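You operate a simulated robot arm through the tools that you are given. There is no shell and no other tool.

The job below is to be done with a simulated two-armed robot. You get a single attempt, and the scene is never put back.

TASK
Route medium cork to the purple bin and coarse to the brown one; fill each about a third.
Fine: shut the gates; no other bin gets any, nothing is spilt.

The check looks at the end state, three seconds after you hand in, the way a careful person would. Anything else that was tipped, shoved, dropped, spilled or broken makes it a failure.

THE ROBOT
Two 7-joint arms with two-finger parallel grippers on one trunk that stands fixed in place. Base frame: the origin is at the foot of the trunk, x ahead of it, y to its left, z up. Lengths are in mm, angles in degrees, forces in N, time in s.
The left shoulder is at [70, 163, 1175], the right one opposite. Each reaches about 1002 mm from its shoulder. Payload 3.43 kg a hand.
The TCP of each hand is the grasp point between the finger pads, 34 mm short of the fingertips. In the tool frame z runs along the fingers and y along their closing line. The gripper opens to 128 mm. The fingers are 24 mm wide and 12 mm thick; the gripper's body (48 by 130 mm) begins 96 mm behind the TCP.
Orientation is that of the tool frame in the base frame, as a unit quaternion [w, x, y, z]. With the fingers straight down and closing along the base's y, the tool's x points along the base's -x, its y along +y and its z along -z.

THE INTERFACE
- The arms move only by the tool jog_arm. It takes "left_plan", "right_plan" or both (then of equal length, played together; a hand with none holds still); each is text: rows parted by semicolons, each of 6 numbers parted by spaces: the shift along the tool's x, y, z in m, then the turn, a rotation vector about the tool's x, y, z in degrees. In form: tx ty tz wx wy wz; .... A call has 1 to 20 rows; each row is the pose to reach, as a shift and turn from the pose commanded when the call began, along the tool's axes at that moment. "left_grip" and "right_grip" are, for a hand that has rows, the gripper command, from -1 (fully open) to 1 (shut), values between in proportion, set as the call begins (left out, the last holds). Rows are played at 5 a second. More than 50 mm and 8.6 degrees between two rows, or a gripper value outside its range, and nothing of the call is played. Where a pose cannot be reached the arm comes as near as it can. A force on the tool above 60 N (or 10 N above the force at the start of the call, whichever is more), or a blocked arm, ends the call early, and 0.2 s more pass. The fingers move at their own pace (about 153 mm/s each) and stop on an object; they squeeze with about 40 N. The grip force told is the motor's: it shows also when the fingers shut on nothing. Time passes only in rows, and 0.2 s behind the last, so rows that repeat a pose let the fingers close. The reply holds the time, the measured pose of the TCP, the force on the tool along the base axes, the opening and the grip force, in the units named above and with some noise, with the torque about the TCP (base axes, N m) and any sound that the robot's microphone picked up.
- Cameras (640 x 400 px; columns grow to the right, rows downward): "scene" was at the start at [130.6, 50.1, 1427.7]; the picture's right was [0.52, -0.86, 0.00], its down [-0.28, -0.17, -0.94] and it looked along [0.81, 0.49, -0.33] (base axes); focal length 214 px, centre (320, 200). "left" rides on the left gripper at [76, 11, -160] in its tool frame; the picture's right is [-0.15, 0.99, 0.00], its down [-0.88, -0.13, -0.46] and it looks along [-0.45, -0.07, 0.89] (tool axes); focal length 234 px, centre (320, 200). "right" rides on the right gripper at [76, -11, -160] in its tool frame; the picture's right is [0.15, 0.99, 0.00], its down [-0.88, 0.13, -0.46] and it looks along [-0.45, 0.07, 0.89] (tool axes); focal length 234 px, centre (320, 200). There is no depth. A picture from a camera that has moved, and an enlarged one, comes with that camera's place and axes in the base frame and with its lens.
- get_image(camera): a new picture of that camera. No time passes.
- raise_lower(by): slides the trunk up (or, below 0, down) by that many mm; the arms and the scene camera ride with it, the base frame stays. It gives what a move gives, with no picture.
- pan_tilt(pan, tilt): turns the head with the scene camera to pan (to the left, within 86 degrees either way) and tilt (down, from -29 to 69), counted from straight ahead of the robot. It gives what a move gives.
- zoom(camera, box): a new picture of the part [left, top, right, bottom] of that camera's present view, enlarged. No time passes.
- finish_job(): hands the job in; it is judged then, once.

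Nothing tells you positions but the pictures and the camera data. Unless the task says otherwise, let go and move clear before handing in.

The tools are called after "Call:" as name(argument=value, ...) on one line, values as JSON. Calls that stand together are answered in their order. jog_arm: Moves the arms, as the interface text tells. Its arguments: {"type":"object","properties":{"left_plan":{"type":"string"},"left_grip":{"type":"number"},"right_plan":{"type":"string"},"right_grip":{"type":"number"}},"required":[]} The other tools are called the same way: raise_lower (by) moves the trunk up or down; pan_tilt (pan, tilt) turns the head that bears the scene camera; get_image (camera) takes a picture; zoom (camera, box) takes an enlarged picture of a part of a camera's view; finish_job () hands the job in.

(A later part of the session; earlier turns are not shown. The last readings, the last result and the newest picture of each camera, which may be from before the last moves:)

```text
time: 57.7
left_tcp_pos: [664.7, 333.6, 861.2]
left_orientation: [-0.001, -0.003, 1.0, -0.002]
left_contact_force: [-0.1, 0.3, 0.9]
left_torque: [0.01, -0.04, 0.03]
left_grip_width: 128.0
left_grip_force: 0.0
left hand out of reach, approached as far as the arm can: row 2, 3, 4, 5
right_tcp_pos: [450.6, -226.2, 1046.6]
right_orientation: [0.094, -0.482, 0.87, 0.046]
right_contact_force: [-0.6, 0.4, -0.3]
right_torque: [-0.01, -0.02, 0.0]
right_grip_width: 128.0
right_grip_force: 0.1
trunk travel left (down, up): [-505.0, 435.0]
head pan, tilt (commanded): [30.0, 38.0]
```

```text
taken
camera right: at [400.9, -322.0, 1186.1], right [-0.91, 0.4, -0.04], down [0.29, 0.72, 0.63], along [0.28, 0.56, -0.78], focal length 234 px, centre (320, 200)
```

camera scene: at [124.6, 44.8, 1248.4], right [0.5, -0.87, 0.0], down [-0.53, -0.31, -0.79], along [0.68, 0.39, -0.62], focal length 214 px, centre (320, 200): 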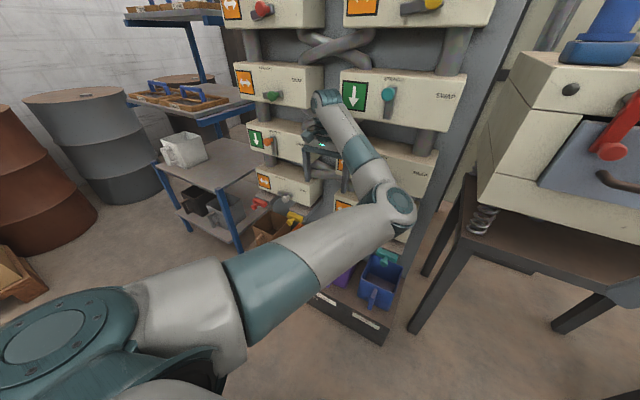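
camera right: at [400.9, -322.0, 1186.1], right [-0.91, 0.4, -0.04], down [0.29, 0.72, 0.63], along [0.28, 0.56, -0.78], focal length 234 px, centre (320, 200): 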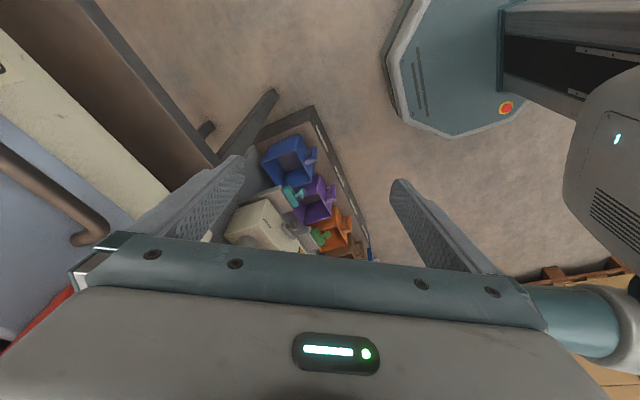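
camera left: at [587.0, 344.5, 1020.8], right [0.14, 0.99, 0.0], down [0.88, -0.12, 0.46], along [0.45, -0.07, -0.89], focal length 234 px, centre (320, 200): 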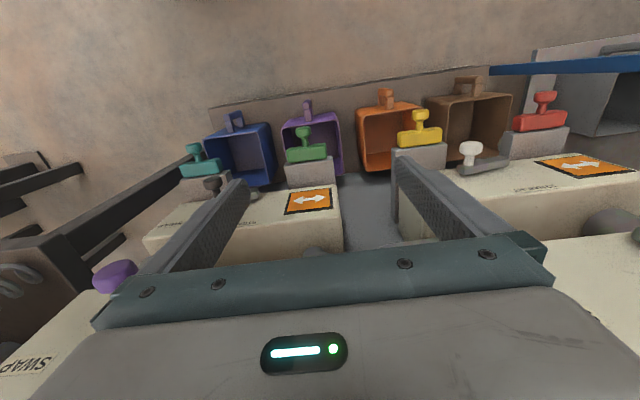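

The left hand is now above the gates at about the right x; I try going further down and right.

Call:
jog_arm(left_plan="0 -0.008 0.035 0 0 0; 0 -0.016 0.07 0 0 0; 0 -0.024 0.105 0 0 0; 0 -0.024 0.105 0 0 0")

Call:
get_image(camera="scene")

```text
time: 58.7
left_tcp_pos: [663.7, 310.8, 752.7]
left_orientation: [0.001, -0.002, 1.0, -0.002]
left_contact_force: [-1.1, -0.6, 0.9]
left_torque: [0.02, 0.01, 0.01]
left_grip_width: 128.3
left_grip_force: 0.1
right_tcp_pos: [451.1, -227.0, 1044.8]
right_orientation: [0.094, -0.482, 0.87, 0.045]
right_contact_force: [0.7, -0.5, -0.4]
right_torque: [0.03, 0.0, 0.01]
right_grip_width: 128.0
right_grip_force: 0.2
trunk travel left (down, up): [-505.0, 435.0]
head pan, tilt (commanded): [30.0, 38.0]
```

```text
taken
camera scene: at [125.2, 44.8, 1248.3], right [0.5, -0.87, 0.0], down [-0.53, -0.31, -0.79], along [0.68, 0.39, -0.62], focal length 214 px, centre (320, 200)
```

scene: 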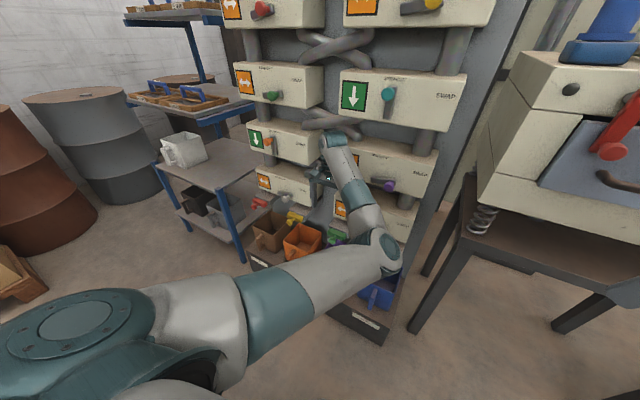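

Reachable now. I continue to a point just above the green knob and check alignment through the left wrist camera.

Call:
jog_arm(left_plan="-0.001 -0.004 0.035 0 0 0; -0.002 -0.008 0.07 0 0 0; -0.003 -0.013 0.103 0 0 0; -0.003 -0.013 0.103 0 0 0")

Call:
get_image(camera="left")

Call:
get_image(camera="scene")

Call:
zoom(camera="right", box=[224, 120, 384, 270])

```text
time: 59.7
left_tcp_pos: [671.6, 307.2, 659.4]
left_orientation: [0.007, -0.01, 1.0, 0.002]
left_contact_force: [-0.7, 0.2, -0.6]
left_torque: [0.01, 0.0, -0.01]
left_grip_width: 128.1
left_grip_force: 0.1
right_tcp_pos: [451.3, -225.7, 1044.9]
right_orientation: [0.095, -0.482, 0.87, 0.046]
right_contact_force: [0.3, -0.2, 0.3]
right_torque: [-0.01, -0.03, -0.02]
right_grip_width: 127.7
right_grip_force: 0.1
trunk travel left (down, up): [-505.0, 435.0]
head pan, tilt (commanded): [30.0, 38.0]
```

```text
taken
camera left: at [591.3, 316.1, 818.5], right [0.13, 0.99, 0.01], down [0.88, -0.11, 0.47], along [0.46, -0.05, -0.88], focal length 234 px, centre (320, 200)
```

left: 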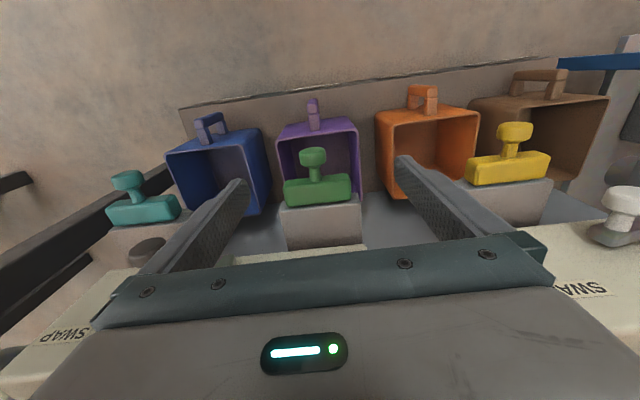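

```text
taken
camera scene: at [125.4, 44.8, 1248.2], right [0.5, -0.87, 0.0], down [-0.53, -0.31, -0.79], along [0.68, 0.39, -0.62], focal length 214 px, centre (320, 200)
```

scene: 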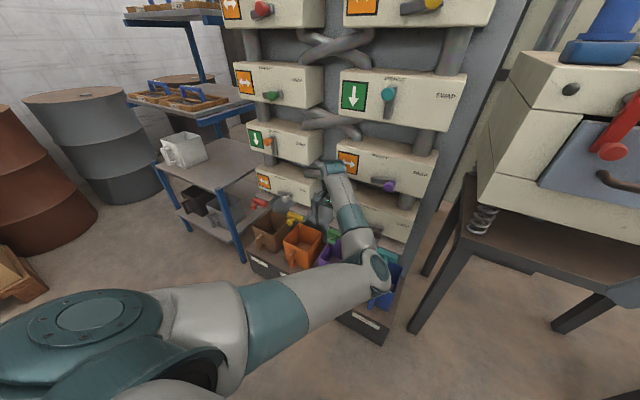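

```text
2.67 times, centred on (304, 195) of right
camera zoom: at [401.6, -322.1, 1185.8], right [-0.91, 0.4, -0.04], down [0.29, 0.72, 0.63], along [0.28, 0.56, -0.78], focal length 624 px, centre (363, 213)
```

zoom: 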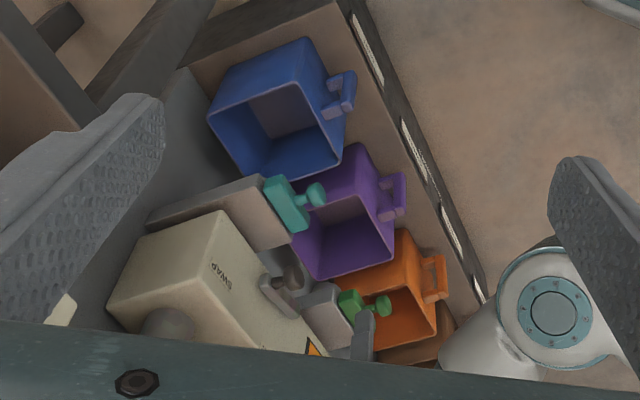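

Both wrist cameras confirm the green knob at about [668, 299, 567] directly under the open fingers. I descend to straddle it.

Call:
jog_arm(left_plan="0 -0.004 0.02 0 0 0; 0 -0.008 0.04 0 0 0; 0 -0.008 0.04 0 0 0")

Call:
get_image(camera="left")

```text
time: 60.7
left_tcp_pos: [675.7, 312.1, 627.3]
left_orientation: [0.011, -0.018, 1.0, 0.005]
left_contact_force: [-0.8, -0.6, -0.1]
left_torque: [0.0, 0.0, 0.02]
left_grip_width: 128.0
left_grip_force: 0.0
right_tcp_pos: [450.7, -225.2, 1045.5]
right_orientation: [0.095, -0.482, 0.87, 0.047]
right_contact_force: [-0.4, 0.5, 0.3]
right_torque: [-0.02, 0.0, 0.01]
right_grip_width: 128.0
right_grip_force: 0.1
trunk travel left (down, up): [-505.0, 435.0]
head pan, tilt (commanded): [30.0, 38.0]
stopped in row 3 (left hand): the arm was blocked; the commanded pose is now the measured one
```

```text
taken
camera left: at [595.2, 318.2, 785.7], right [0.11, 0.99, 0.01], down [0.87, -0.11, 0.47], along [0.47, -0.04, -0.88], focal length 234 px, centre (320, 200)
```

left: 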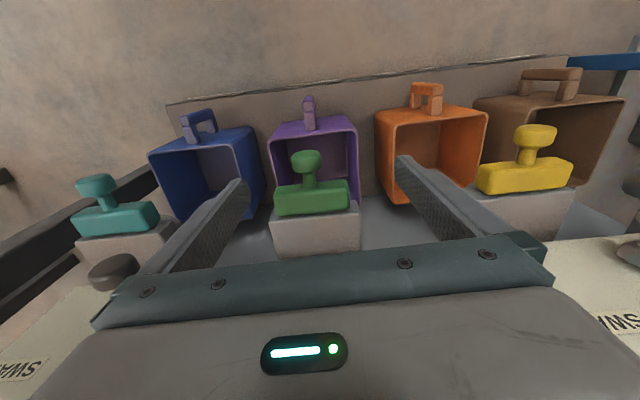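

The arm reports being blocked with no force at the tool, so some part of the arm may be touching something. I look from all cameras before any further motion.

Call:
get_image(camera="scene")

Call:
zoom(camera="scene", box=[280, 130, 440, 330])

Call:
get_image(camera="right")

Call:
zoom(camera="right", box=[224, 100, 512, 280])

```text
taken
camera scene: at [125.6, 45.1, 1248.2], right [0.5, -0.87, 0.0], down [-0.53, -0.31, -0.79], along [0.68, 0.39, -0.62], focal length 214 px, centre (320, 200)
```

scene: 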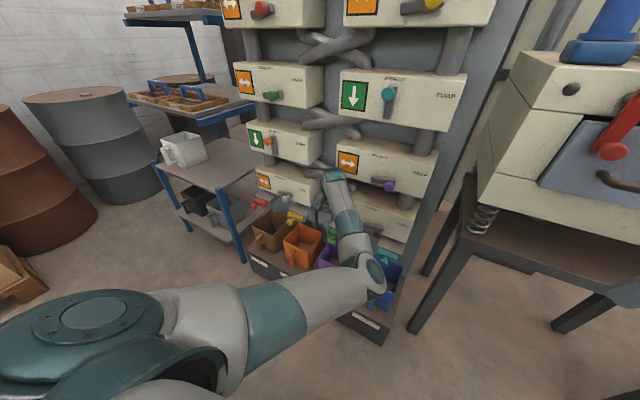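

```text
2.00 times, centred on (360, 230) of scene
camera zoom: at [125.6, 45.1, 1248.2], right [0.5, -0.87, 0.0], down [-0.53, -0.31, -0.79], along [0.68, 0.39, -0.62], focal length 429 px, centre (240, 140)
```

zoom: 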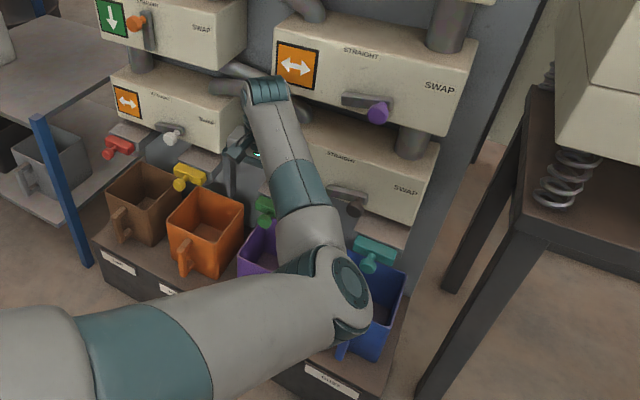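

```text
taken
camera right: at [401.9, -321.7, 1185.8], right [-0.91, 0.4, -0.04], down [0.29, 0.72, 0.63], along [0.28, 0.56, -0.78], focal length 234 px, centre (320, 200)
```

right: 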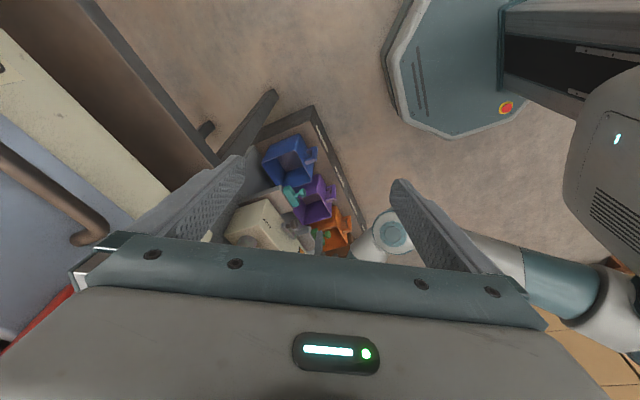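

```text
2.22 times, centred on (368, 190) of right
camera zoom: at [401.9, -321.7, 1185.8], right [-0.91, 0.4, -0.04], down [0.29, 0.72, 0.63], along [0.28, 0.56, -0.78], focal length 520 px, centre (213, 222)
```

zoom: 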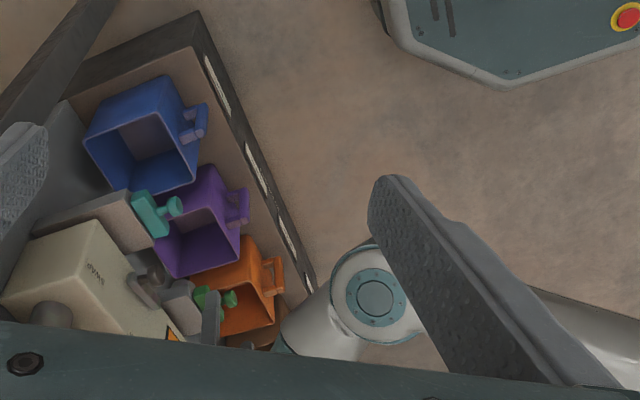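

The likeliest cause is the upright wrist touching the box front above. I back up and out, then tilt the hand so the fingers point down-and-forward with the wrist away from the panel.

Call:
jog_arm(left_plan="0.01 0 -0.02 0 0 0; 0.025 -0.003 -0.045 0 0 0; 0.035 -0.006 -0.06 0 -6 0; 0.035 -0.008 -0.06 0 -12 0; 0.035 -0.01 -0.06 0 -18 0; 0.035 -0.012 -0.06 0 -24 0; 0.035 -0.012 -0.06 0 -30 0; 0.035 -0.012 -0.06 0 -36 0; 0.035 -0.012 -0.06 0 -36 0")

Call:
get_image(camera="left")

Call:
get_image(camera="scene")

```text
time: 62.9
left_tcp_pos: [642.0, 373.3, 716.1]
left_orientation: [0.336, -0.032, 0.939, 0.074]
left_contact_force: [0.4, -0.2, -0.7]
left_torque: [-0.02, 0.0, -0.02]
left_grip_width: 127.9
left_grip_force: 0.0
right_tcp_pos: [451.3, -224.8, 1045.8]
right_orientation: [0.095, -0.482, 0.87, 0.045]
right_contact_force: [0.2, 0.2, 0.1]
right_torque: [-0.01, -0.05, -0.01]
right_grip_width: 128.0
right_grip_force: 0.0
trunk travel left (down, up): [-505.0, 435.0]
head pan, tilt (commanded): [30.0, 38.0]
stopped in row 9 (left hand): the arm was blocked; the commanded pose is now the measured one
```

```text
taken
camera left: at [481.5, 358.3, 792.0], right [0.01, 0.98, 0.21], down [0.41, -0.19, 0.89], along [0.91, 0.08, -0.4], focal length 234 px, centre (320, 200)
```

left: 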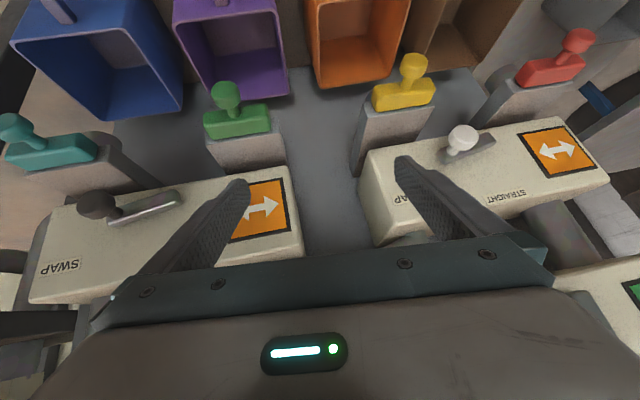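

```text
taken
camera scene: at [125.4, 45.2, 1248.2], right [0.5, -0.87, 0.0], down [-0.53, -0.31, -0.79], along [0.68, 0.39, -0.62], focal length 214 px, centre (320, 200)
```

scene: 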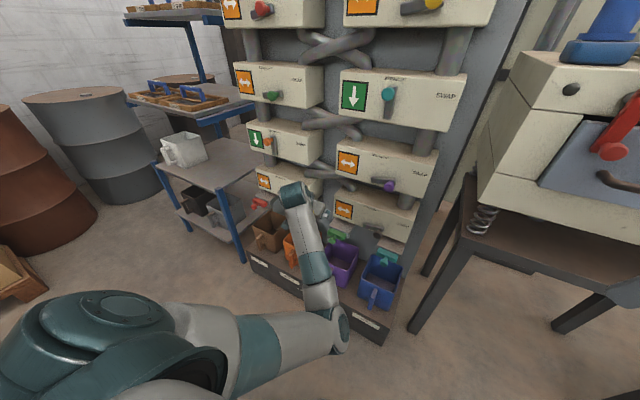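

The left arm's folded posture keeps it from the green gate, so the right arm (with its hand turned left) suits that gate better, with the left hand's camera watching. I return the left arm to its earlier forward-pointing pose on the left.

Call:
jog_arm(left_plan="-0.0054 0.0285 -0.0154 1.27 -7.2 -0.5; -0.0109 0.057 -0.0309 2.54 -14.4 -1.0; -0.0163 0.0855 -0.0463 3.81 -21.6 -1.5; -0.0217 0.114 -0.0617 5.09 -28.8 -2.0; -0.0271 0.1426 -0.0771 6.36 -36 -2.5; -0.0326 0.1711 -0.0926 7.63 -43.2 -3.0; -0.038 0.1996 -0.108 8.9 -50.4 -3.5; -0.038 0.1996 -0.108 8.9 -50.4 -3.5")

Call:
get_image(camera="scene")

Call:
get_image(camera="left")

```text
time: 64.7
left_tcp_pos: [584.1, 551.6, 842.0]
left_orientation: [0.706, -0.001, 0.709, -0.004]
left_contact_force: [-0.4, -0.1, -0.9]
left_torque: [-0.04, -0.01, 0.0]
left_grip_width: 127.9
left_grip_force: 0.0
left hand out of reach, approached as far as the arm can: row 1, 2, 3
right_tcp_pos: [452.1, -228.1, 1044.0]
right_orientation: [0.095, -0.482, 0.87, 0.047]
right_contact_force: [0.5, 0.0, -0.4]
right_torque: [0.02, 0.0, 0.04]
right_grip_width: 127.9
right_grip_force: 0.2
trunk travel left (down, up): [-505.0, 435.0]
head pan, tilt (commanded): [30.0, 38.0]
```

```text
taken
camera scene: at [126.9, 43.5, 1248.0], right [0.5, -0.87, 0.0], down [-0.53, -0.31, -0.79], along [0.68, 0.39, -0.62], focal length 214 px, centre (320, 200)
```

scene: 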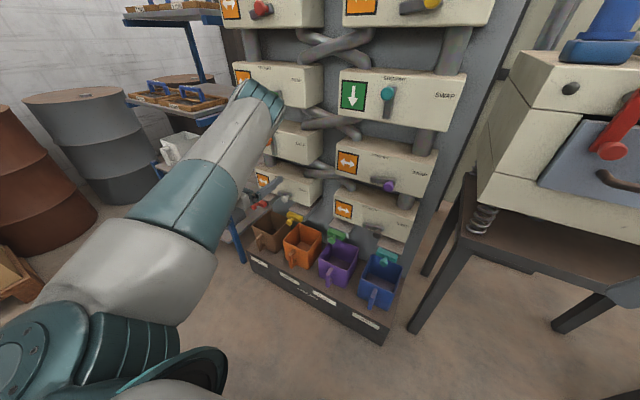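

```text
taken
camera left: at [423.0, 562.0, 767.3], right [0.01, 0.99, 0.14], down [-0.45, -0.12, 0.88], along [0.89, -0.07, 0.45], focal length 234 px, centre (320, 200)
```

left: 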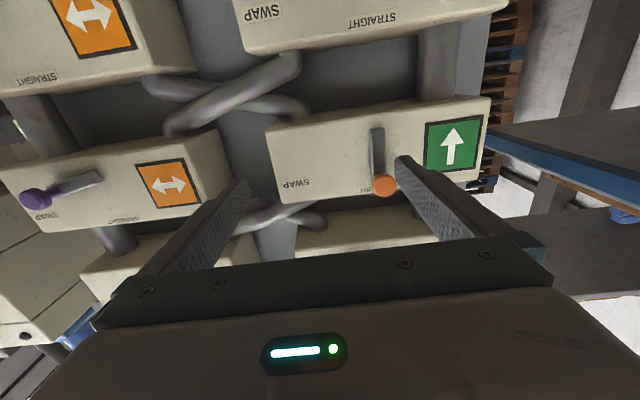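

The left arm is back in its good forward pose. I'll do the red gate (coarse → brown) first: lower the trunk 200 mm and bring the open left hand in front of the red knob.

Call:
raise_lower(by=-200)

Call:
jog_arm(left_plan="0.015 0.04 0 0 0 0; 0.03 0.08 0 0 0 0; 0.045 0.12 0 0 0 0; 0.06 0.16 0 0 0 0; 0.075 0.188 0 0 0 0; 0.075 0.188 0 0 0 0")

Call:
get_image(camera="left")

Call:
get_image(camera="scene")

Call:
get_image(camera="right")

```text
time: 66.9
left_tcp_pos: [583.7, 552.8, 641.7]
left_orientation: [0.706, -0.001, 0.709, -0.004]
left_contact_force: [-0.5, -0.4, 0.9]
left_torque: [-0.01, 0.0, -0.02]
left_grip_width: 128.1
left_grip_force: 0.0
right_tcp_pos: [450.5, -225.2, 844.0]
right_orientation: [0.095, -0.482, 0.87, 0.046]
right_contact_force: [-0.3, -0.5, 0.6]
right_torque: [-0.01, -0.01, -0.03]
right_grip_width: 128.1
right_grip_force: 0.1
trunk travel left (down, up): [-305.0, 635.0]
head pan, tilt (commanded): [30.0, 38.0]
```

```text
time: 68.3
left_tcp_pos: [584.5, 742.2, 564.9]
left_orientation: [0.705, -0.001, 0.709, -0.005]
left_contact_force: [0.4, -0.1, -0.5]
left_torque: [0.01, 0.02, 0.02]
left_grip_width: 127.8
left_grip_force: 0.1
right_tcp_pos: [450.1, -226.3, 845.9]
right_orientation: [0.095, -0.482, 0.87, 0.047]
right_contact_force: [0.0, -0.3, 0.5]
right_torque: [0.04, 0.01, -0.03]
right_grip_width: 128.0
right_grip_force: 0.1
trunk travel left (down, up): [-305.0, 635.0]
head pan, tilt (commanded): [30.0, 38.0]
```

```text
taken
camera left: at [422.8, 752.5, 490.9], right [0.01, 0.99, 0.14], down [-0.45, -0.12, 0.88], along [0.89, -0.07, 0.45], focal length 234 px, centre (320, 200)
```

left: 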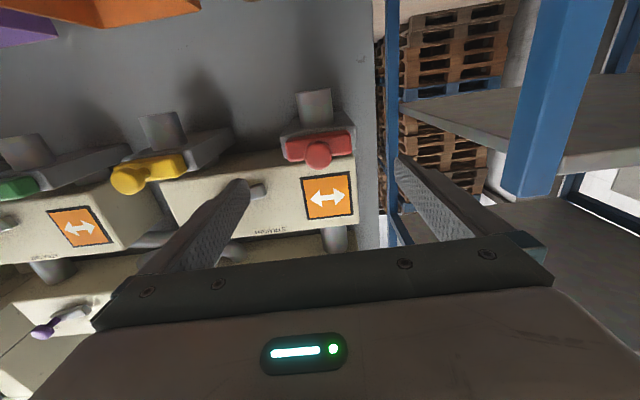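

```text
taken
camera scene: at [125.4, 44.9, 1048.2], right [0.5, -0.87, 0.0], down [-0.53, -0.31, -0.79], along [0.68, 0.39, -0.62], focal length 214 px, centre (320, 200)
```

scene: 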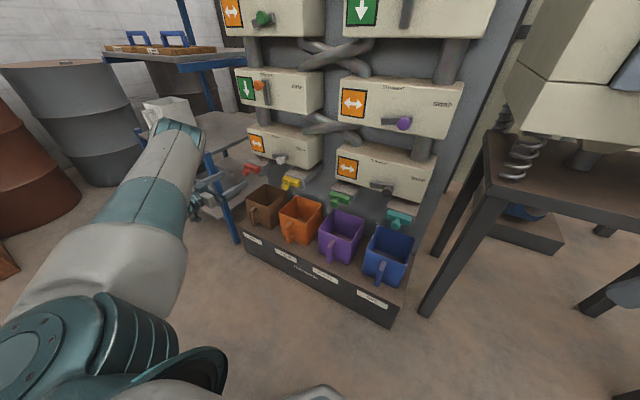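

```text
taken
camera right: at [401.6, -321.9, 985.8], right [-0.91, 0.4, -0.04], down [0.29, 0.72, 0.63], along [0.28, 0.56, -0.78], focal length 234 px, centre (320, 200)
```

right: 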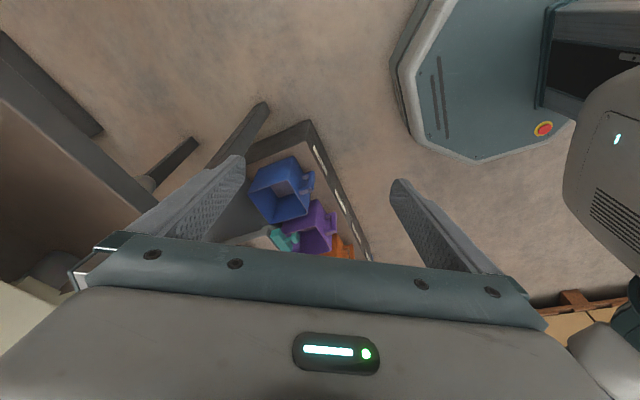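

The red knob is straight ahead at about [669, 739, 564]. I advance so the open fingers straddle it, stopping short of the crossbar.

Call:
jog_arm(left_plan="0 -0.002 0.025 0 0 0; 0 -0.0035 0.05 0 0 0; 0 -0.0035 0.05 0 0 0")

Call:
get_image(camera="left")

Call:
zoom(camera="scene", box=[180, 130, 308, 250])

```text
time: 69.1
left_tcp_pos: [631.0, 737.6, 566.5]
left_orientation: [0.705, -0.001, 0.709, -0.004]
left_contact_force: [0.7, -0.8, 0.4]
left_torque: [-0.03, 0.03, 0.01]
left_grip_width: 128.0
left_grip_force: 0.1
right_tcp_pos: [452.5, -226.2, 845.4]
right_orientation: [0.094, -0.481, 0.87, 0.046]
right_contact_force: [-1.0, 0.4, 0.7]
right_torque: [0.01, -0.01, 0.0]
right_grip_width: 128.0
right_grip_force: 0.1
trunk travel left (down, up): [-305.0, 635.0]
head pan, tilt (commanded): [30.0, 38.0]
```

```text
taken
camera left: at [469.8, 749.1, 491.2], right [0.01, 0.99, 0.14], down [-0.45, -0.12, 0.88], along [0.89, -0.07, 0.45], focal length 234 px, centre (320, 200)
```

left: 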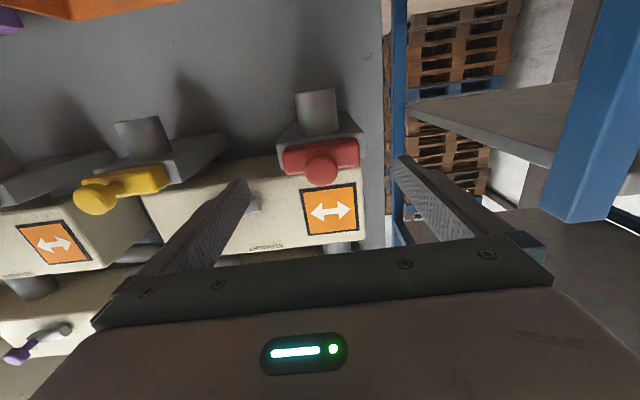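

```text
3.33 times, centred on (244, 190) of scene
camera zoom: at [125.4, 45.0, 1048.2], right [0.5, -0.87, 0.0], down [-0.53, -0.31, -0.79], along [0.68, 0.39, -0.62], focal length 715 px, centre (573, 233)
```

zoom: 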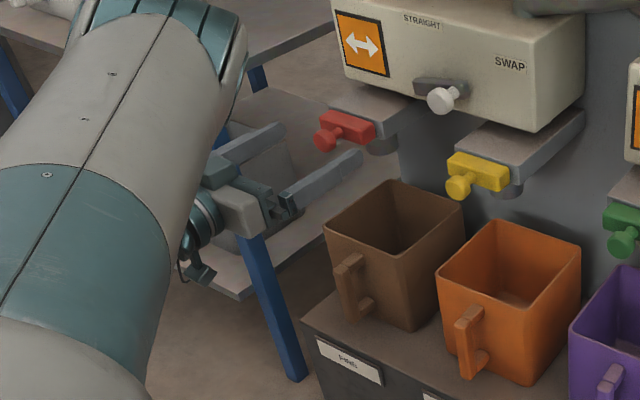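

Refined: red knob at [673, 738, 563]. I move the last 29 mm in and close the fingers on the knob.

Call:
jog_arm(left_plan="0.0015 0.0004 0.015 0 0 0; 0.003 0.0007 0.029 0 0 0; 0.003 0.0007 0.029 0 0 0")

Call:
get_image(camera="left")

Call:
zoom(camera="scene", box=[180, 130, 308, 250])

```text
time: 69.9
left_tcp_pos: [662.0, 739.2, 563.3]
left_orientation: [0.706, -0.001, 0.709, -0.004]
left_contact_force: [-0.2, 0.3, -0.4]
left_torque: [-0.01, 0.04, 0.03]
left_grip_width: 127.9
left_grip_force: 0.0
right_tcp_pos: [450.9, -226.2, 844.9]
right_orientation: [0.095, -0.482, 0.87, 0.046]
right_contact_force: [-0.3, 0.7, 0.1]
right_torque: [0.0, -0.01, 0.01]
right_grip_width: 127.9
right_grip_force: 0.0
trunk travel left (down, up): [-305.0, 635.0]
head pan, tilt (commanded): [30.0, 38.0]
```

```text
taken
camera left: at [500.1, 749.5, 488.4], right [0.01, 0.99, 0.14], down [-0.45, -0.12, 0.88], along [0.89, -0.07, 0.45], focal length 234 px, centre (320, 200)
```

left: 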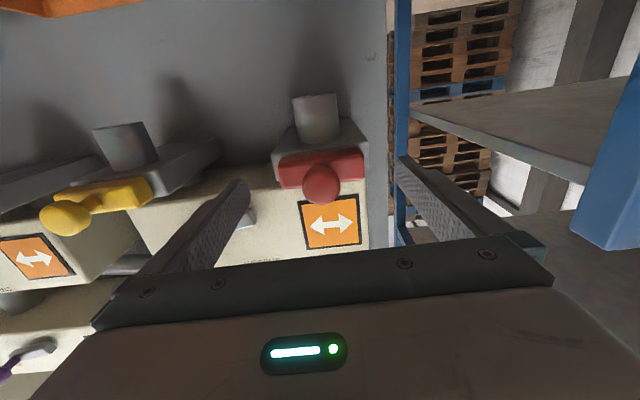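

```text
3.33 times, centred on (244, 190) of scene
camera zoom: at [125.5, 45.0, 1048.2], right [0.5, -0.87, 0.0], down [-0.53, -0.31, -0.79], along [0.68, 0.39, -0.62], focal length 715 px, centre (573, 233)
```

zoom: 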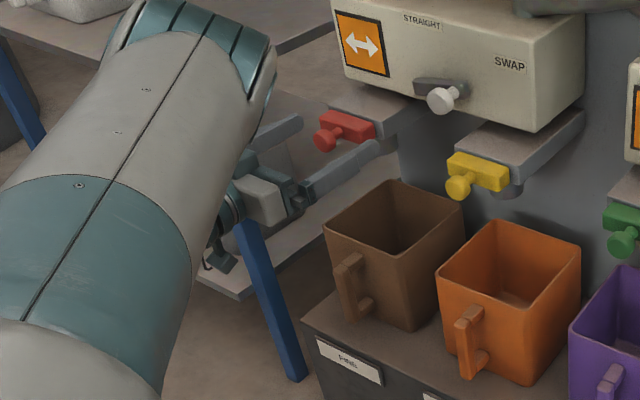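

Call:
jog_arm(left_plan="0 0 0 0 0 0; 0 0 0 0 0 0; 0 0 0 0 0 0; 0 0 0 0 0 0", left_grip=1)

Call:
get_image(camera="left")

Call:
zoom(camera="scene", box=[200, 140, 296, 230])

```text
time: 70.9
left_tcp_pos: [661.3, 741.1, 562.9]
left_orientation: [0.705, -0.002, 0.709, -0.003]
left_contact_force: [0.3, 10.0, 1.8]
left_torque: [0.0, 0.2, 0.18]
left_grip_width: 29.3
left_grip_force: 45.3
right_tcp_pos: [451.7, -226.2, 845.9]
right_orientation: [0.094, -0.482, 0.87, 0.045]
right_contact_force: [-0.6, -0.5, -0.4]
right_torque: [-0.01, -0.02, 0.03]
right_grip_width: 128.0
right_grip_force: 0.0
trunk travel left (down, up): [-305.0, 635.0]
head pan, tilt (commanded): [30.0, 38.0]
```

```text
taken
camera left: at [499.4, 750.4, 488.4], right [0.0, 0.99, 0.14], down [-0.45, -0.12, 0.88], along [0.89, -0.07, 0.45], focal length 234 px, centre (320, 200)
```

left: 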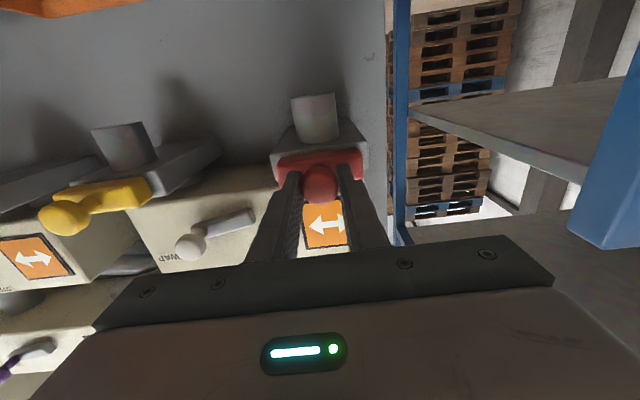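

```text
4.44 times, centred on (248, 185) of scene
camera zoom: at [125.4, 45.6, 1048.2], right [0.5, -0.87, 0.0], down [-0.53, -0.31, -0.79], along [0.68, 0.39, -0.62], focal length 953 px, centre (640, 267)
```

zoom: 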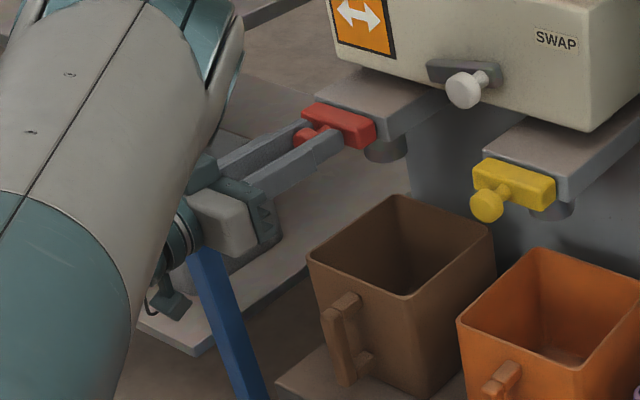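

The knob is gripped firmly (29 mm). I now pull the red gate out a little and watch for flow into the brown bin.

Call:
jog_arm(left_plan="0 -0.001 -0.008 0 0 0; 0 -0.002 -0.016 0 0 0")

Call:
zoom(camera="scene", box=[200, 140, 296, 230])

Call:
get_image(camera="left")

```text
time: 71.5
left_tcp_pos: [645.0, 739.9, 563.8]
left_orientation: [0.706, -0.003, 0.708, -0.001]
left_contact_force: [1.7, 37.0, 13.1]
left_torque: [0.21, 0.94, 0.26]
left_grip_width: 29.1
left_grip_force: 45.2
right_tcp_pos: [450.2, -224.1, 846.7]
right_orientation: [0.094, -0.481, 0.87, 0.046]
right_contact_force: [0.2, 0.2, 0.3]
right_torque: [-0.01, -0.04, 0.02]
right_grip_width: 128.3
right_grip_force: 0.0
trunk travel left (down, up): [-305.0, 635.0]
head pan, tilt (commanded): [30.0, 38.0]
```

```text
4.44 times, centred on (248, 185) of scene
camera zoom: at [124.5, 46.7, 1048.5], right [0.5, -0.87, 0.0], down [-0.53, -0.31, -0.79], along [0.68, 0.39, -0.62], focal length 953 px, centre (640, 267)
```

zoom: 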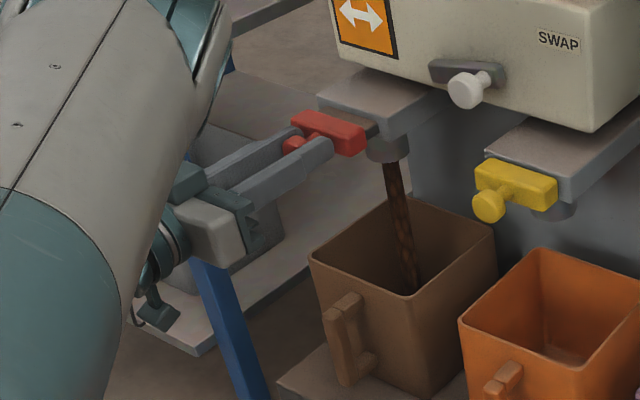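

```text
taken
camera left: at [482.6, 749.5, 487.9], right [0.0, 0.99, 0.14], down [-0.45, -0.13, 0.88], along [0.89, -0.06, 0.45], focal length 234 px, centre (320, 200)
```

left: 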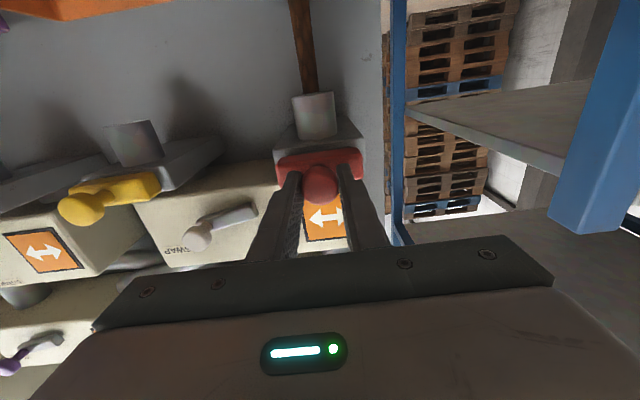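

Coarse cork is flowing into the brown bin and nowhere else. I ease the sideways load on the hand, let a moment pass and check the level.

Call:
jog_arm(left_plan="-0.0005 0.0025 0 0 0 0; -0.001 0.004 0 0 0 0")

Call:
zoom(camera="scene", box=[200, 140, 296, 230])

Call:
zoom(camera="scene", box=[236, 170, 300, 230])

```text
time: 72.1
left_tcp_pos: [644.9, 740.8, 562.7]
left_orientation: [0.707, -0.002, 0.707, -0.003]
left_contact_force: [-0.8, 28.8, 8.3]
left_torque: [0.19, -0.51, 0.3]
left_grip_width: 29.1
left_grip_force: 45.2
right_tcp_pos: [451.0, -224.8, 846.1]
right_orientation: [0.094, -0.482, 0.87, 0.045]
right_contact_force: [0.1, -0.3, -0.8]
right_torque: [-0.02, 0.0, -0.02]
right_grip_width: 127.9
right_grip_force: 0.0
trunk travel left (down, up): [-305.0, 635.0]
head pan, tilt (commanded): [30.0, 38.0]
```

```text
4.44 times, centred on (248, 185) of scene
camera zoom: at [124.7, 45.8, 1048.2], right [0.5, -0.87, 0.0], down [-0.53, -0.31, -0.79], along [0.68, 0.39, -0.62], focal length 953 px, centre (640, 267)
```

zoom: 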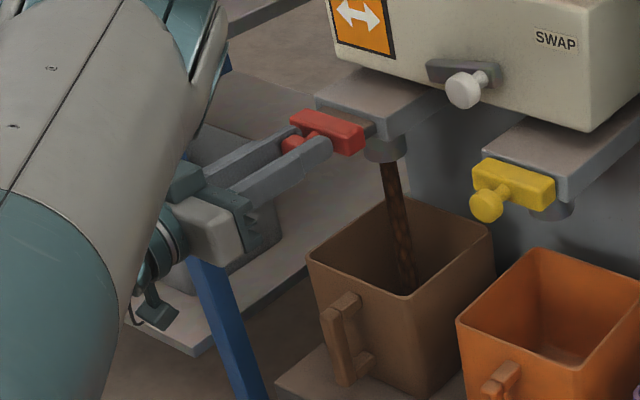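

```text
6.67 times, centred on (268, 200) of scene
camera zoom: at [124.7, 45.8, 1048.2], right [0.5, -0.87, 0.0], down [-0.53, -0.31, -0.79], along [0.68, 0.39, -0.62], focal length 1430 px, centre (667, 200)
```

zoom: 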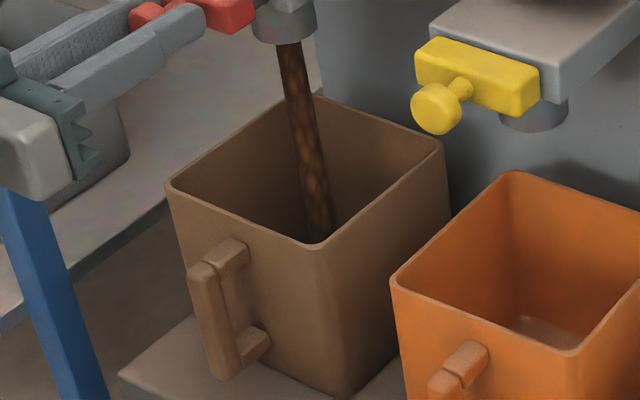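

Flow continues steadily. I relieve more of the sideways load and let another second pass.

Call:
jog_arm(left_plan="-0.001 0.003 0 0 0 0; -0.002 0.006 0 0 0 0; -0.002 0.008 0 0 0 0; -0.002 0.008 0 0 0 0")

Call:
zoom(camera="scene", box=[236, 170, 300, 230])

```text
time: 73.1
left_tcp_pos: [649.8, 739.9, 562.6]
left_orientation: [0.704, 0.003, 0.71, -0.01]
left_contact_force: [0.9, -44.5, -14.5]
left_torque: [-0.11, -0.99, -0.08]
left_grip_width: 29.2
left_grip_force: 44.7
right_tcp_pos: [451.5, -226.9, 844.0]
right_orientation: [0.094, -0.482, 0.87, 0.047]
right_contact_force: [-0.6, -0.5, -0.6]
right_torque: [0.0, 0.0, 0.04]
right_grip_width: 127.9
right_grip_force: 0.0
trunk travel left (down, up): [-305.0, 635.0]
head pan, tilt (commanded): [30.0, 38.0]
```

```text
6.67 times, centred on (268, 200) of scene
camera zoom: at [126.8, 42.4, 1047.9], right [0.5, -0.87, 0.0], down [-0.54, -0.3, -0.79], along [0.68, 0.39, -0.62], focal length 1430 px, centre (667, 200)
```

zoom: 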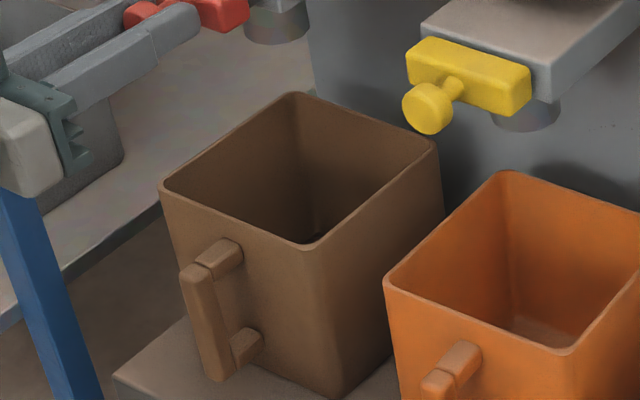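

The stream stopped because the lateral shift let the gate creep in. I undo part of that shift and pull the gate slightly further open again.

Call:
jog_arm(left_plan="0.001 -0.003 -0.002 0 0 0; 0.001 -0.005 -0.005 0 0 0; 0.001 -0.005 -0.005 0 0 0")

Call:
zoom(camera="scene", box=[236, 170, 300, 230])

```text
time: 73.9
left_tcp_pos: [641.9, 740.2, 564.2]
left_orientation: [0.703, 0.001, 0.711, -0.005]
left_contact_force: [-1.0, -35.0, -11.5]
left_torque: [-0.02, -0.15, -0.23]
left_grip_width: 29.4
left_grip_force: 45.0
right_tcp_pos: [451.3, -226.4, 844.5]
right_orientation: [0.094, -0.481, 0.87, 0.046]
right_contact_force: [0.2, -0.4, 0.3]
right_torque: [-0.02, 0.0, -0.01]
right_grip_width: 128.0
right_grip_force: 0.0
trunk travel left (down, up): [-305.0, 635.0]
head pan, tilt (commanded): [30.0, 38.0]
```

```text
6.67 times, centred on (268, 200) of scene
camera zoom: at [126.3, 44.1, 1048.1], right [0.5, -0.87, 0.0], down [-0.53, -0.31, -0.79], along [0.68, 0.39, -0.62], focal length 1430 px, centre (667, 200)
```

zoom: 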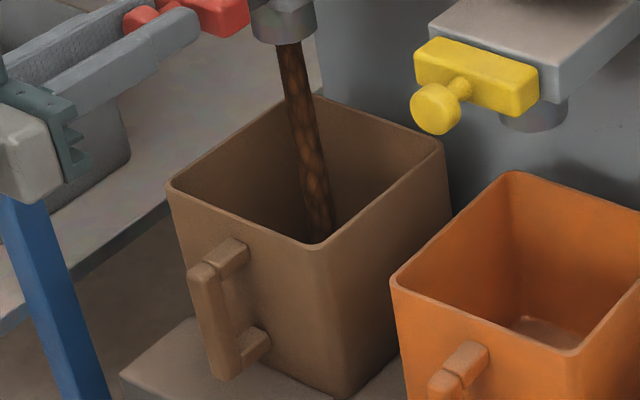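

Call:
jog_arm(left_plan="0.0005 -0.0015 0 0 0 0; 0.0005 -0.0025 0 0 0 0; 0.0005 -0.0025 0 0 0 0; 0.0005 -0.0025 0 0 0 0; 0.0005 -0.0025 0 0 0 0")

Call:
zoom(camera="scene", box=[236, 170, 300, 230])

```text
time: 75.1
left_tcp_pos: [640.5, 739.8, 563.0]
left_orientation: [0.705, -0.003, 0.709, -0.002]
left_contact_force: [-0.4, -9.3, -4.2]
left_torque: [0.01, 1.26, -0.08]
left_grip_width: 29.1
left_grip_force: 44.7
right_tcp_pos: [452.3, -225.8, 843.9]
right_orientation: [0.094, -0.482, 0.87, 0.047]
right_contact_force: [-0.6, -0.5, -0.3]
right_torque: [0.0, -0.01, -0.01]
right_grip_width: 128.1
right_grip_force: 0.0
trunk travel left (down, up): [-305.0, 635.0]
head pan, tilt (commanded): [30.0, 38.0]
```

```text
6.67 times, centred on (268, 200) of scene
camera zoom: at [126.0, 45.1, 1048.1], right [0.5, -0.87, 0.0], down [-0.53, -0.31, -0.79], along [0.68, 0.39, -0.62], focal length 1430 px, centre (667, 200)
```

zoom: 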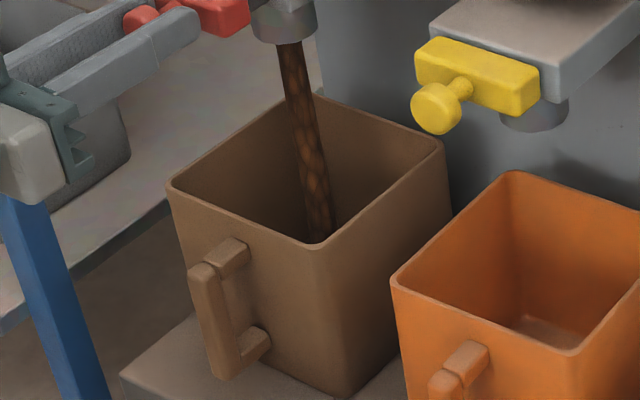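

Call:
jog_arm(left_plan="0 0 0 0 0 0; 0 0 0 0 0 0; 0 0 0 0 0 0; 0 0 0 0 0 0; 0 0 0 0 0 0; 0 0 0 0 0 0; 0 0 0 0 0 0")

Call:
zoom(camera="scene", box=[236, 170, 300, 230])

```text
time: 76.7
left_tcp_pos: [641.3, 738.1, 563.3]
left_orientation: [0.706, -0.001, 0.709, -0.004]
left_contact_force: [0.6, 7.0, -2.6]
left_torque: [0.01, 0.06, 0.15]
left_grip_width: 29.1
left_grip_force: 45.7
right_tcp_pos: [452.1, -225.6, 845.8]
right_orientation: [0.094, -0.482, 0.87, 0.045]
right_contact_force: [0.3, 0.2, -0.1]
right_torque: [-0.04, 0.0, -0.01]
right_grip_width: 128.2
right_grip_force: 0.0
trunk travel left (down, up): [-305.0, 635.0]
head pan, tilt (commanded): [30.0, 38.0]
```

```text
6.67 times, centred on (268, 200) of scene
camera zoom: at [125.7, 45.8, 1048.2], right [0.5, -0.87, 0.0], down [-0.53, -0.31, -0.79], along [0.68, 0.39, -0.62], focal length 1430 px, centre (667, 200)
```

zoom: 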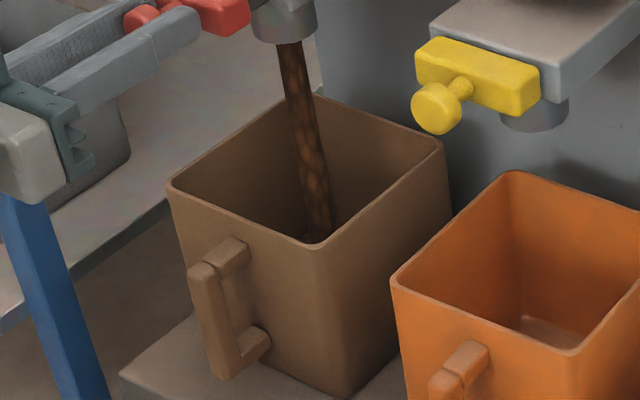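

Little is in the bin yet, so the flow is gentle. I let about three more seconds run.

Call:
jog_arm(left_plan="0 0 0 0 0 0; 0 0 0 0 0 0; 0 0 0 0 0 0; 0 0 0 0 0 0; 0 0 0 0 0 0; 0 0 0 0 0 0; 0 0 0 0 0 0; 0 0 0 0 0 0; 0 0 0 0 0 0; 0 0 0 0 0 0; 0 0 0 0 0 0; 0 0 0 0 0 0; 0 0 0 0 0 0")

Call:
zoom(camera="scene", box=[236, 170, 300, 230])

Call:
zoom(camera="scene", box=[250, 180, 282, 210])

```text
time: 79.5
left_tcp_pos: [640.7, 740.6, 563.2]
left_orientation: [0.706, -0.001, 0.709, -0.004]
left_contact_force: [0.1, 21.5, 2.6]
left_torque: [0.06, 0.03, 0.31]
left_grip_width: 29.0
left_grip_force: 45.4
right_tcp_pos: [451.1, -225.7, 846.2]
right_orientation: [0.094, -0.481, 0.87, 0.045]
right_contact_force: [0.6, 0.3, 0.2]
right_torque: [-0.01, -0.01, 0.02]
right_grip_width: 127.9
right_grip_force: 0.0
trunk travel left (down, up): [-305.0, 635.0]
head pan, tilt (commanded): [30.0, 38.0]
```

```text
6.67 times, centred on (268, 200) of scene
camera zoom: at [125.2, 46.0, 1048.2], right [0.5, -0.87, 0.0], down [-0.53, -0.31, -0.79], along [0.68, 0.39, -0.62], focal length 1430 px, centre (667, 200)
```

zoom: 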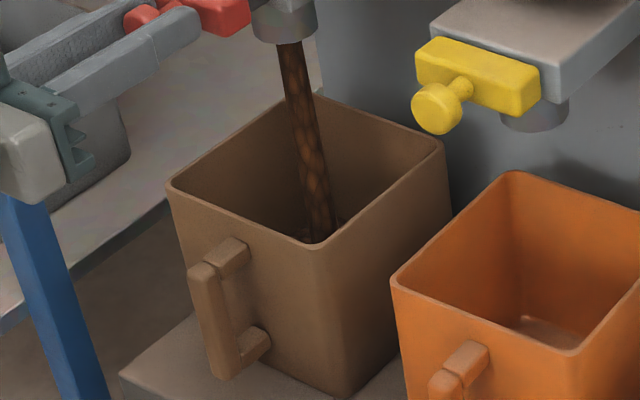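

```text
13.33 times, centred on (266, 195) of scene
camera zoom: at [125.2, 46.0, 1048.2], right [0.5, -0.87, 0.0], down [-0.53, -0.31, -0.79], along [0.68, 0.39, -0.62], focal length 2860 px, centre (1040, 267)
```

zoom: 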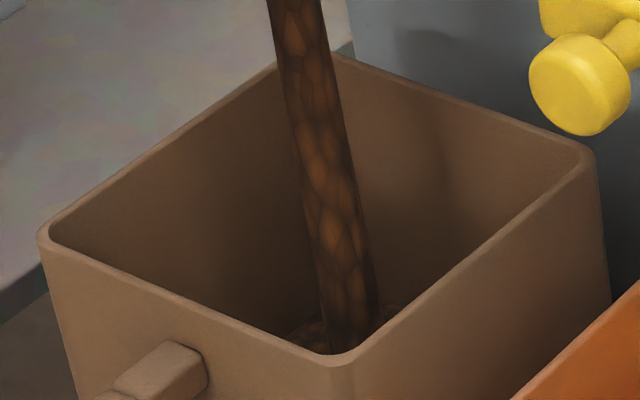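

The surface is now appearing in the brown bin (roughly a sixth full by geometry). I let about three more seconds run and recheck.

Call:
jog_arm(left_plan="0 0.001 0 0 0 0; 0 0.0015 0 0 0 0; 0 0.0015 0 0 0 0; 0 0.0015 0 0 0 0; 0 0.0015 0 0 0 0; 0 0.0015 0 0 0 0; 0 0.0015 0 0 0 0; 0 0.0015 0 0 0 0; 0 0.0015 0 0 0 0; 0 0.0015 0 0 0 0; 0 0.0015 0 0 0 0; 0 0.0015 0 0 0 0")

Call:
zoom(camera="scene", box=[250, 180, 282, 210])

Call:
zoom(camera="scene", box=[200, 140, 424, 280])

```text
time: 82.1
left_tcp_pos: [641.3, 739.7, 563.0]
left_orientation: [0.705, -0.001, 0.709, -0.004]
left_contact_force: [-0.1, -2.9, 0.7]
left_torque: [-0.03, -0.21, 0.09]
left_grip_width: 29.2
left_grip_force: 45.1
right_tcp_pos: [451.1, -225.9, 845.5]
right_orientation: [0.095, -0.482, 0.87, 0.047]
right_contact_force: [-0.4, -0.2, -0.9]
right_torque: [-0.03, 0.01, 0.04]
right_grip_width: 128.2
right_grip_force: 0.1
trunk travel left (down, up): [-305.0, 635.0]
head pan, tilt (commanded): [30.0, 38.0]
```

```text
13.33 times, centred on (266, 195) of scene
camera zoom: at [125.4, 44.7, 1048.2], right [0.5, -0.87, 0.0], down [-0.53, -0.31, -0.79], along [0.68, 0.39, -0.62], focal length 2860 px, centre (1040, 267)
```

zoom: 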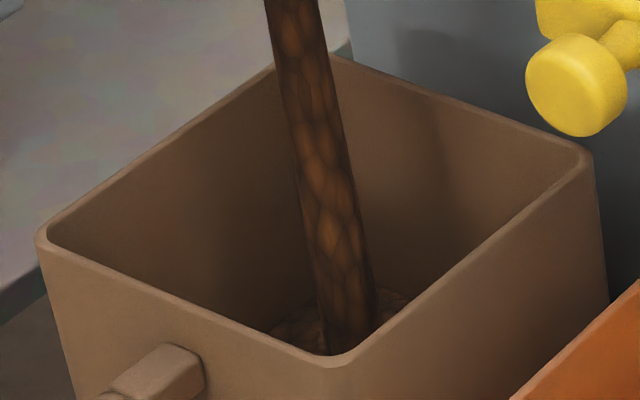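

```text
2.86 times, centred on (312, 210) of scene
camera zoom: at [125.4, 44.7, 1048.2], right [0.5, -0.87, 0.0], down [-0.53, -0.31, -0.79], along [0.68, 0.39, -0.62], focal length 613 px, centre (343, 171)
```

zoom: 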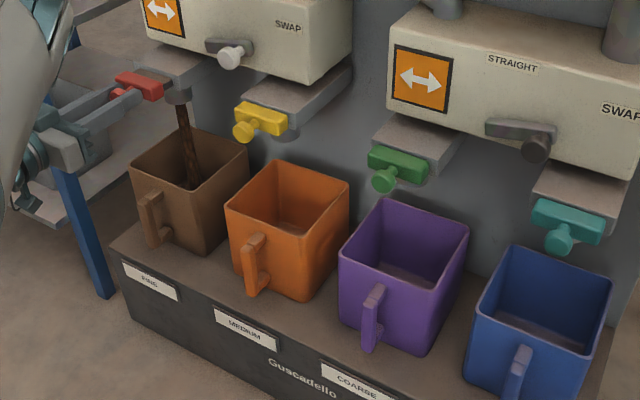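

The brown bin is around a quarter full with about 4–5 mm/s rise. I let roughly 1.2 s more run and then push the red gate fully shut.

Call:
jog_arm(left_plan="0 0 0 0 0 0; 0 0 0 0 0 0; 0 0 0 0 0 0; 0 0 0 0 0 0; 0 0 0 0 0 0; 0 0 0.008 0 0 0; 0 0 0.016 0 0 0; 0 0 0.022 0 0 0; 0 0 0.022 0 0 0")

Call:
zoom(camera="scene", box=[250, 180, 282, 210])

Call:
zoom(camera="scene", box=[200, 140, 296, 230])

Call:
get_image(camera="left")

```text
time: 84.1
left_tcp_pos: [663.9, 740.2, 563.7]
left_orientation: [0.705, -0.001, 0.709, -0.004]
left_contact_force: [-17.1, -21.0, -4.8]
left_torque: [-0.04, -0.54, -0.17]
left_grip_width: 29.2
left_grip_force: 44.8
right_tcp_pos: [450.5, -224.7, 845.8]
right_orientation: [0.095, -0.482, 0.87, 0.046]
right_contact_force: [0.0, 0.3, -0.8]
right_torque: [0.0, 0.02, -0.02]
right_grip_width: 128.1
right_grip_force: 0.1
trunk travel left (down, up): [-305.0, 635.0]
head pan, tilt (commanded): [30.0, 38.0]
```

```text
13.33 times, centred on (266, 195) of scene
camera zoom: at [124.6, 44.0, 1048.3], right [0.5, -0.87, 0.0], down [-0.53, -0.31, -0.79], along [0.68, 0.39, -0.62], focal length 2860 px, centre (1040, 267)
```

zoom: 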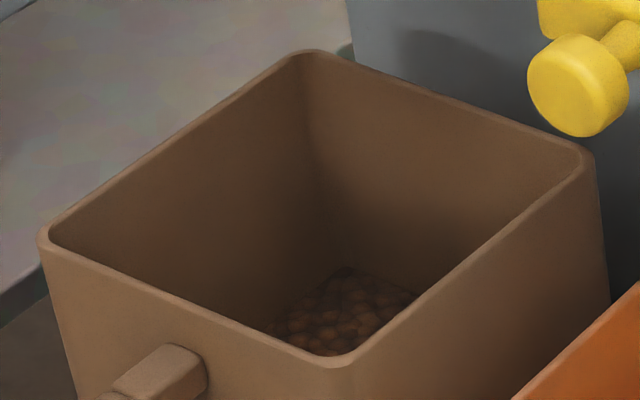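

```text
4.44 times, centred on (248, 185) of scene
camera zoom: at [124.6, 44.0, 1048.3], right [0.5, -0.87, 0.0], down [-0.53, -0.31, -0.79], along [0.68, 0.39, -0.62], focal length 953 px, centre (640, 267)
```

zoom: 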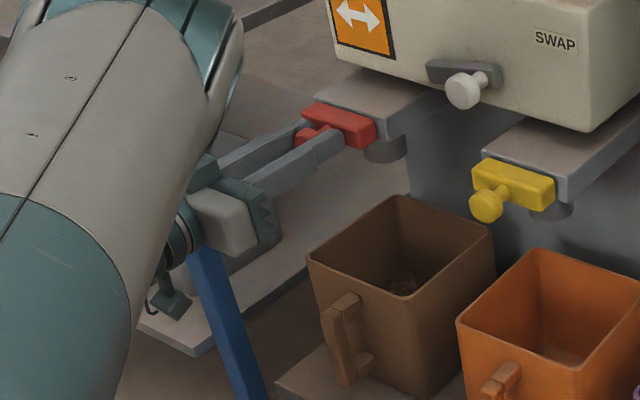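

```text
taken
camera left: at [500.5, 751.1, 488.8], right [0.01, 0.99, 0.14], down [-0.45, -0.12, 0.88], along [0.89, -0.07, 0.45], focal length 234 px, centre (320, 200)
```

left: 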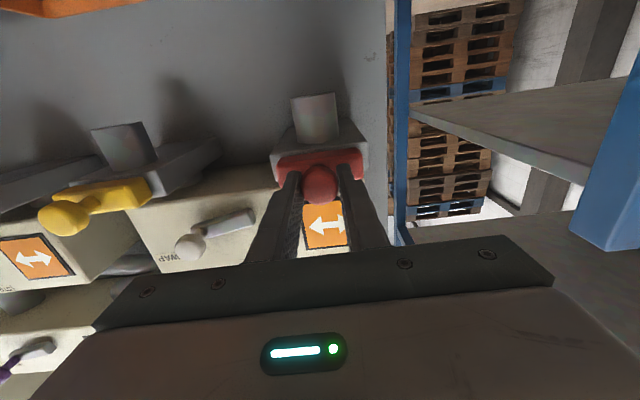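

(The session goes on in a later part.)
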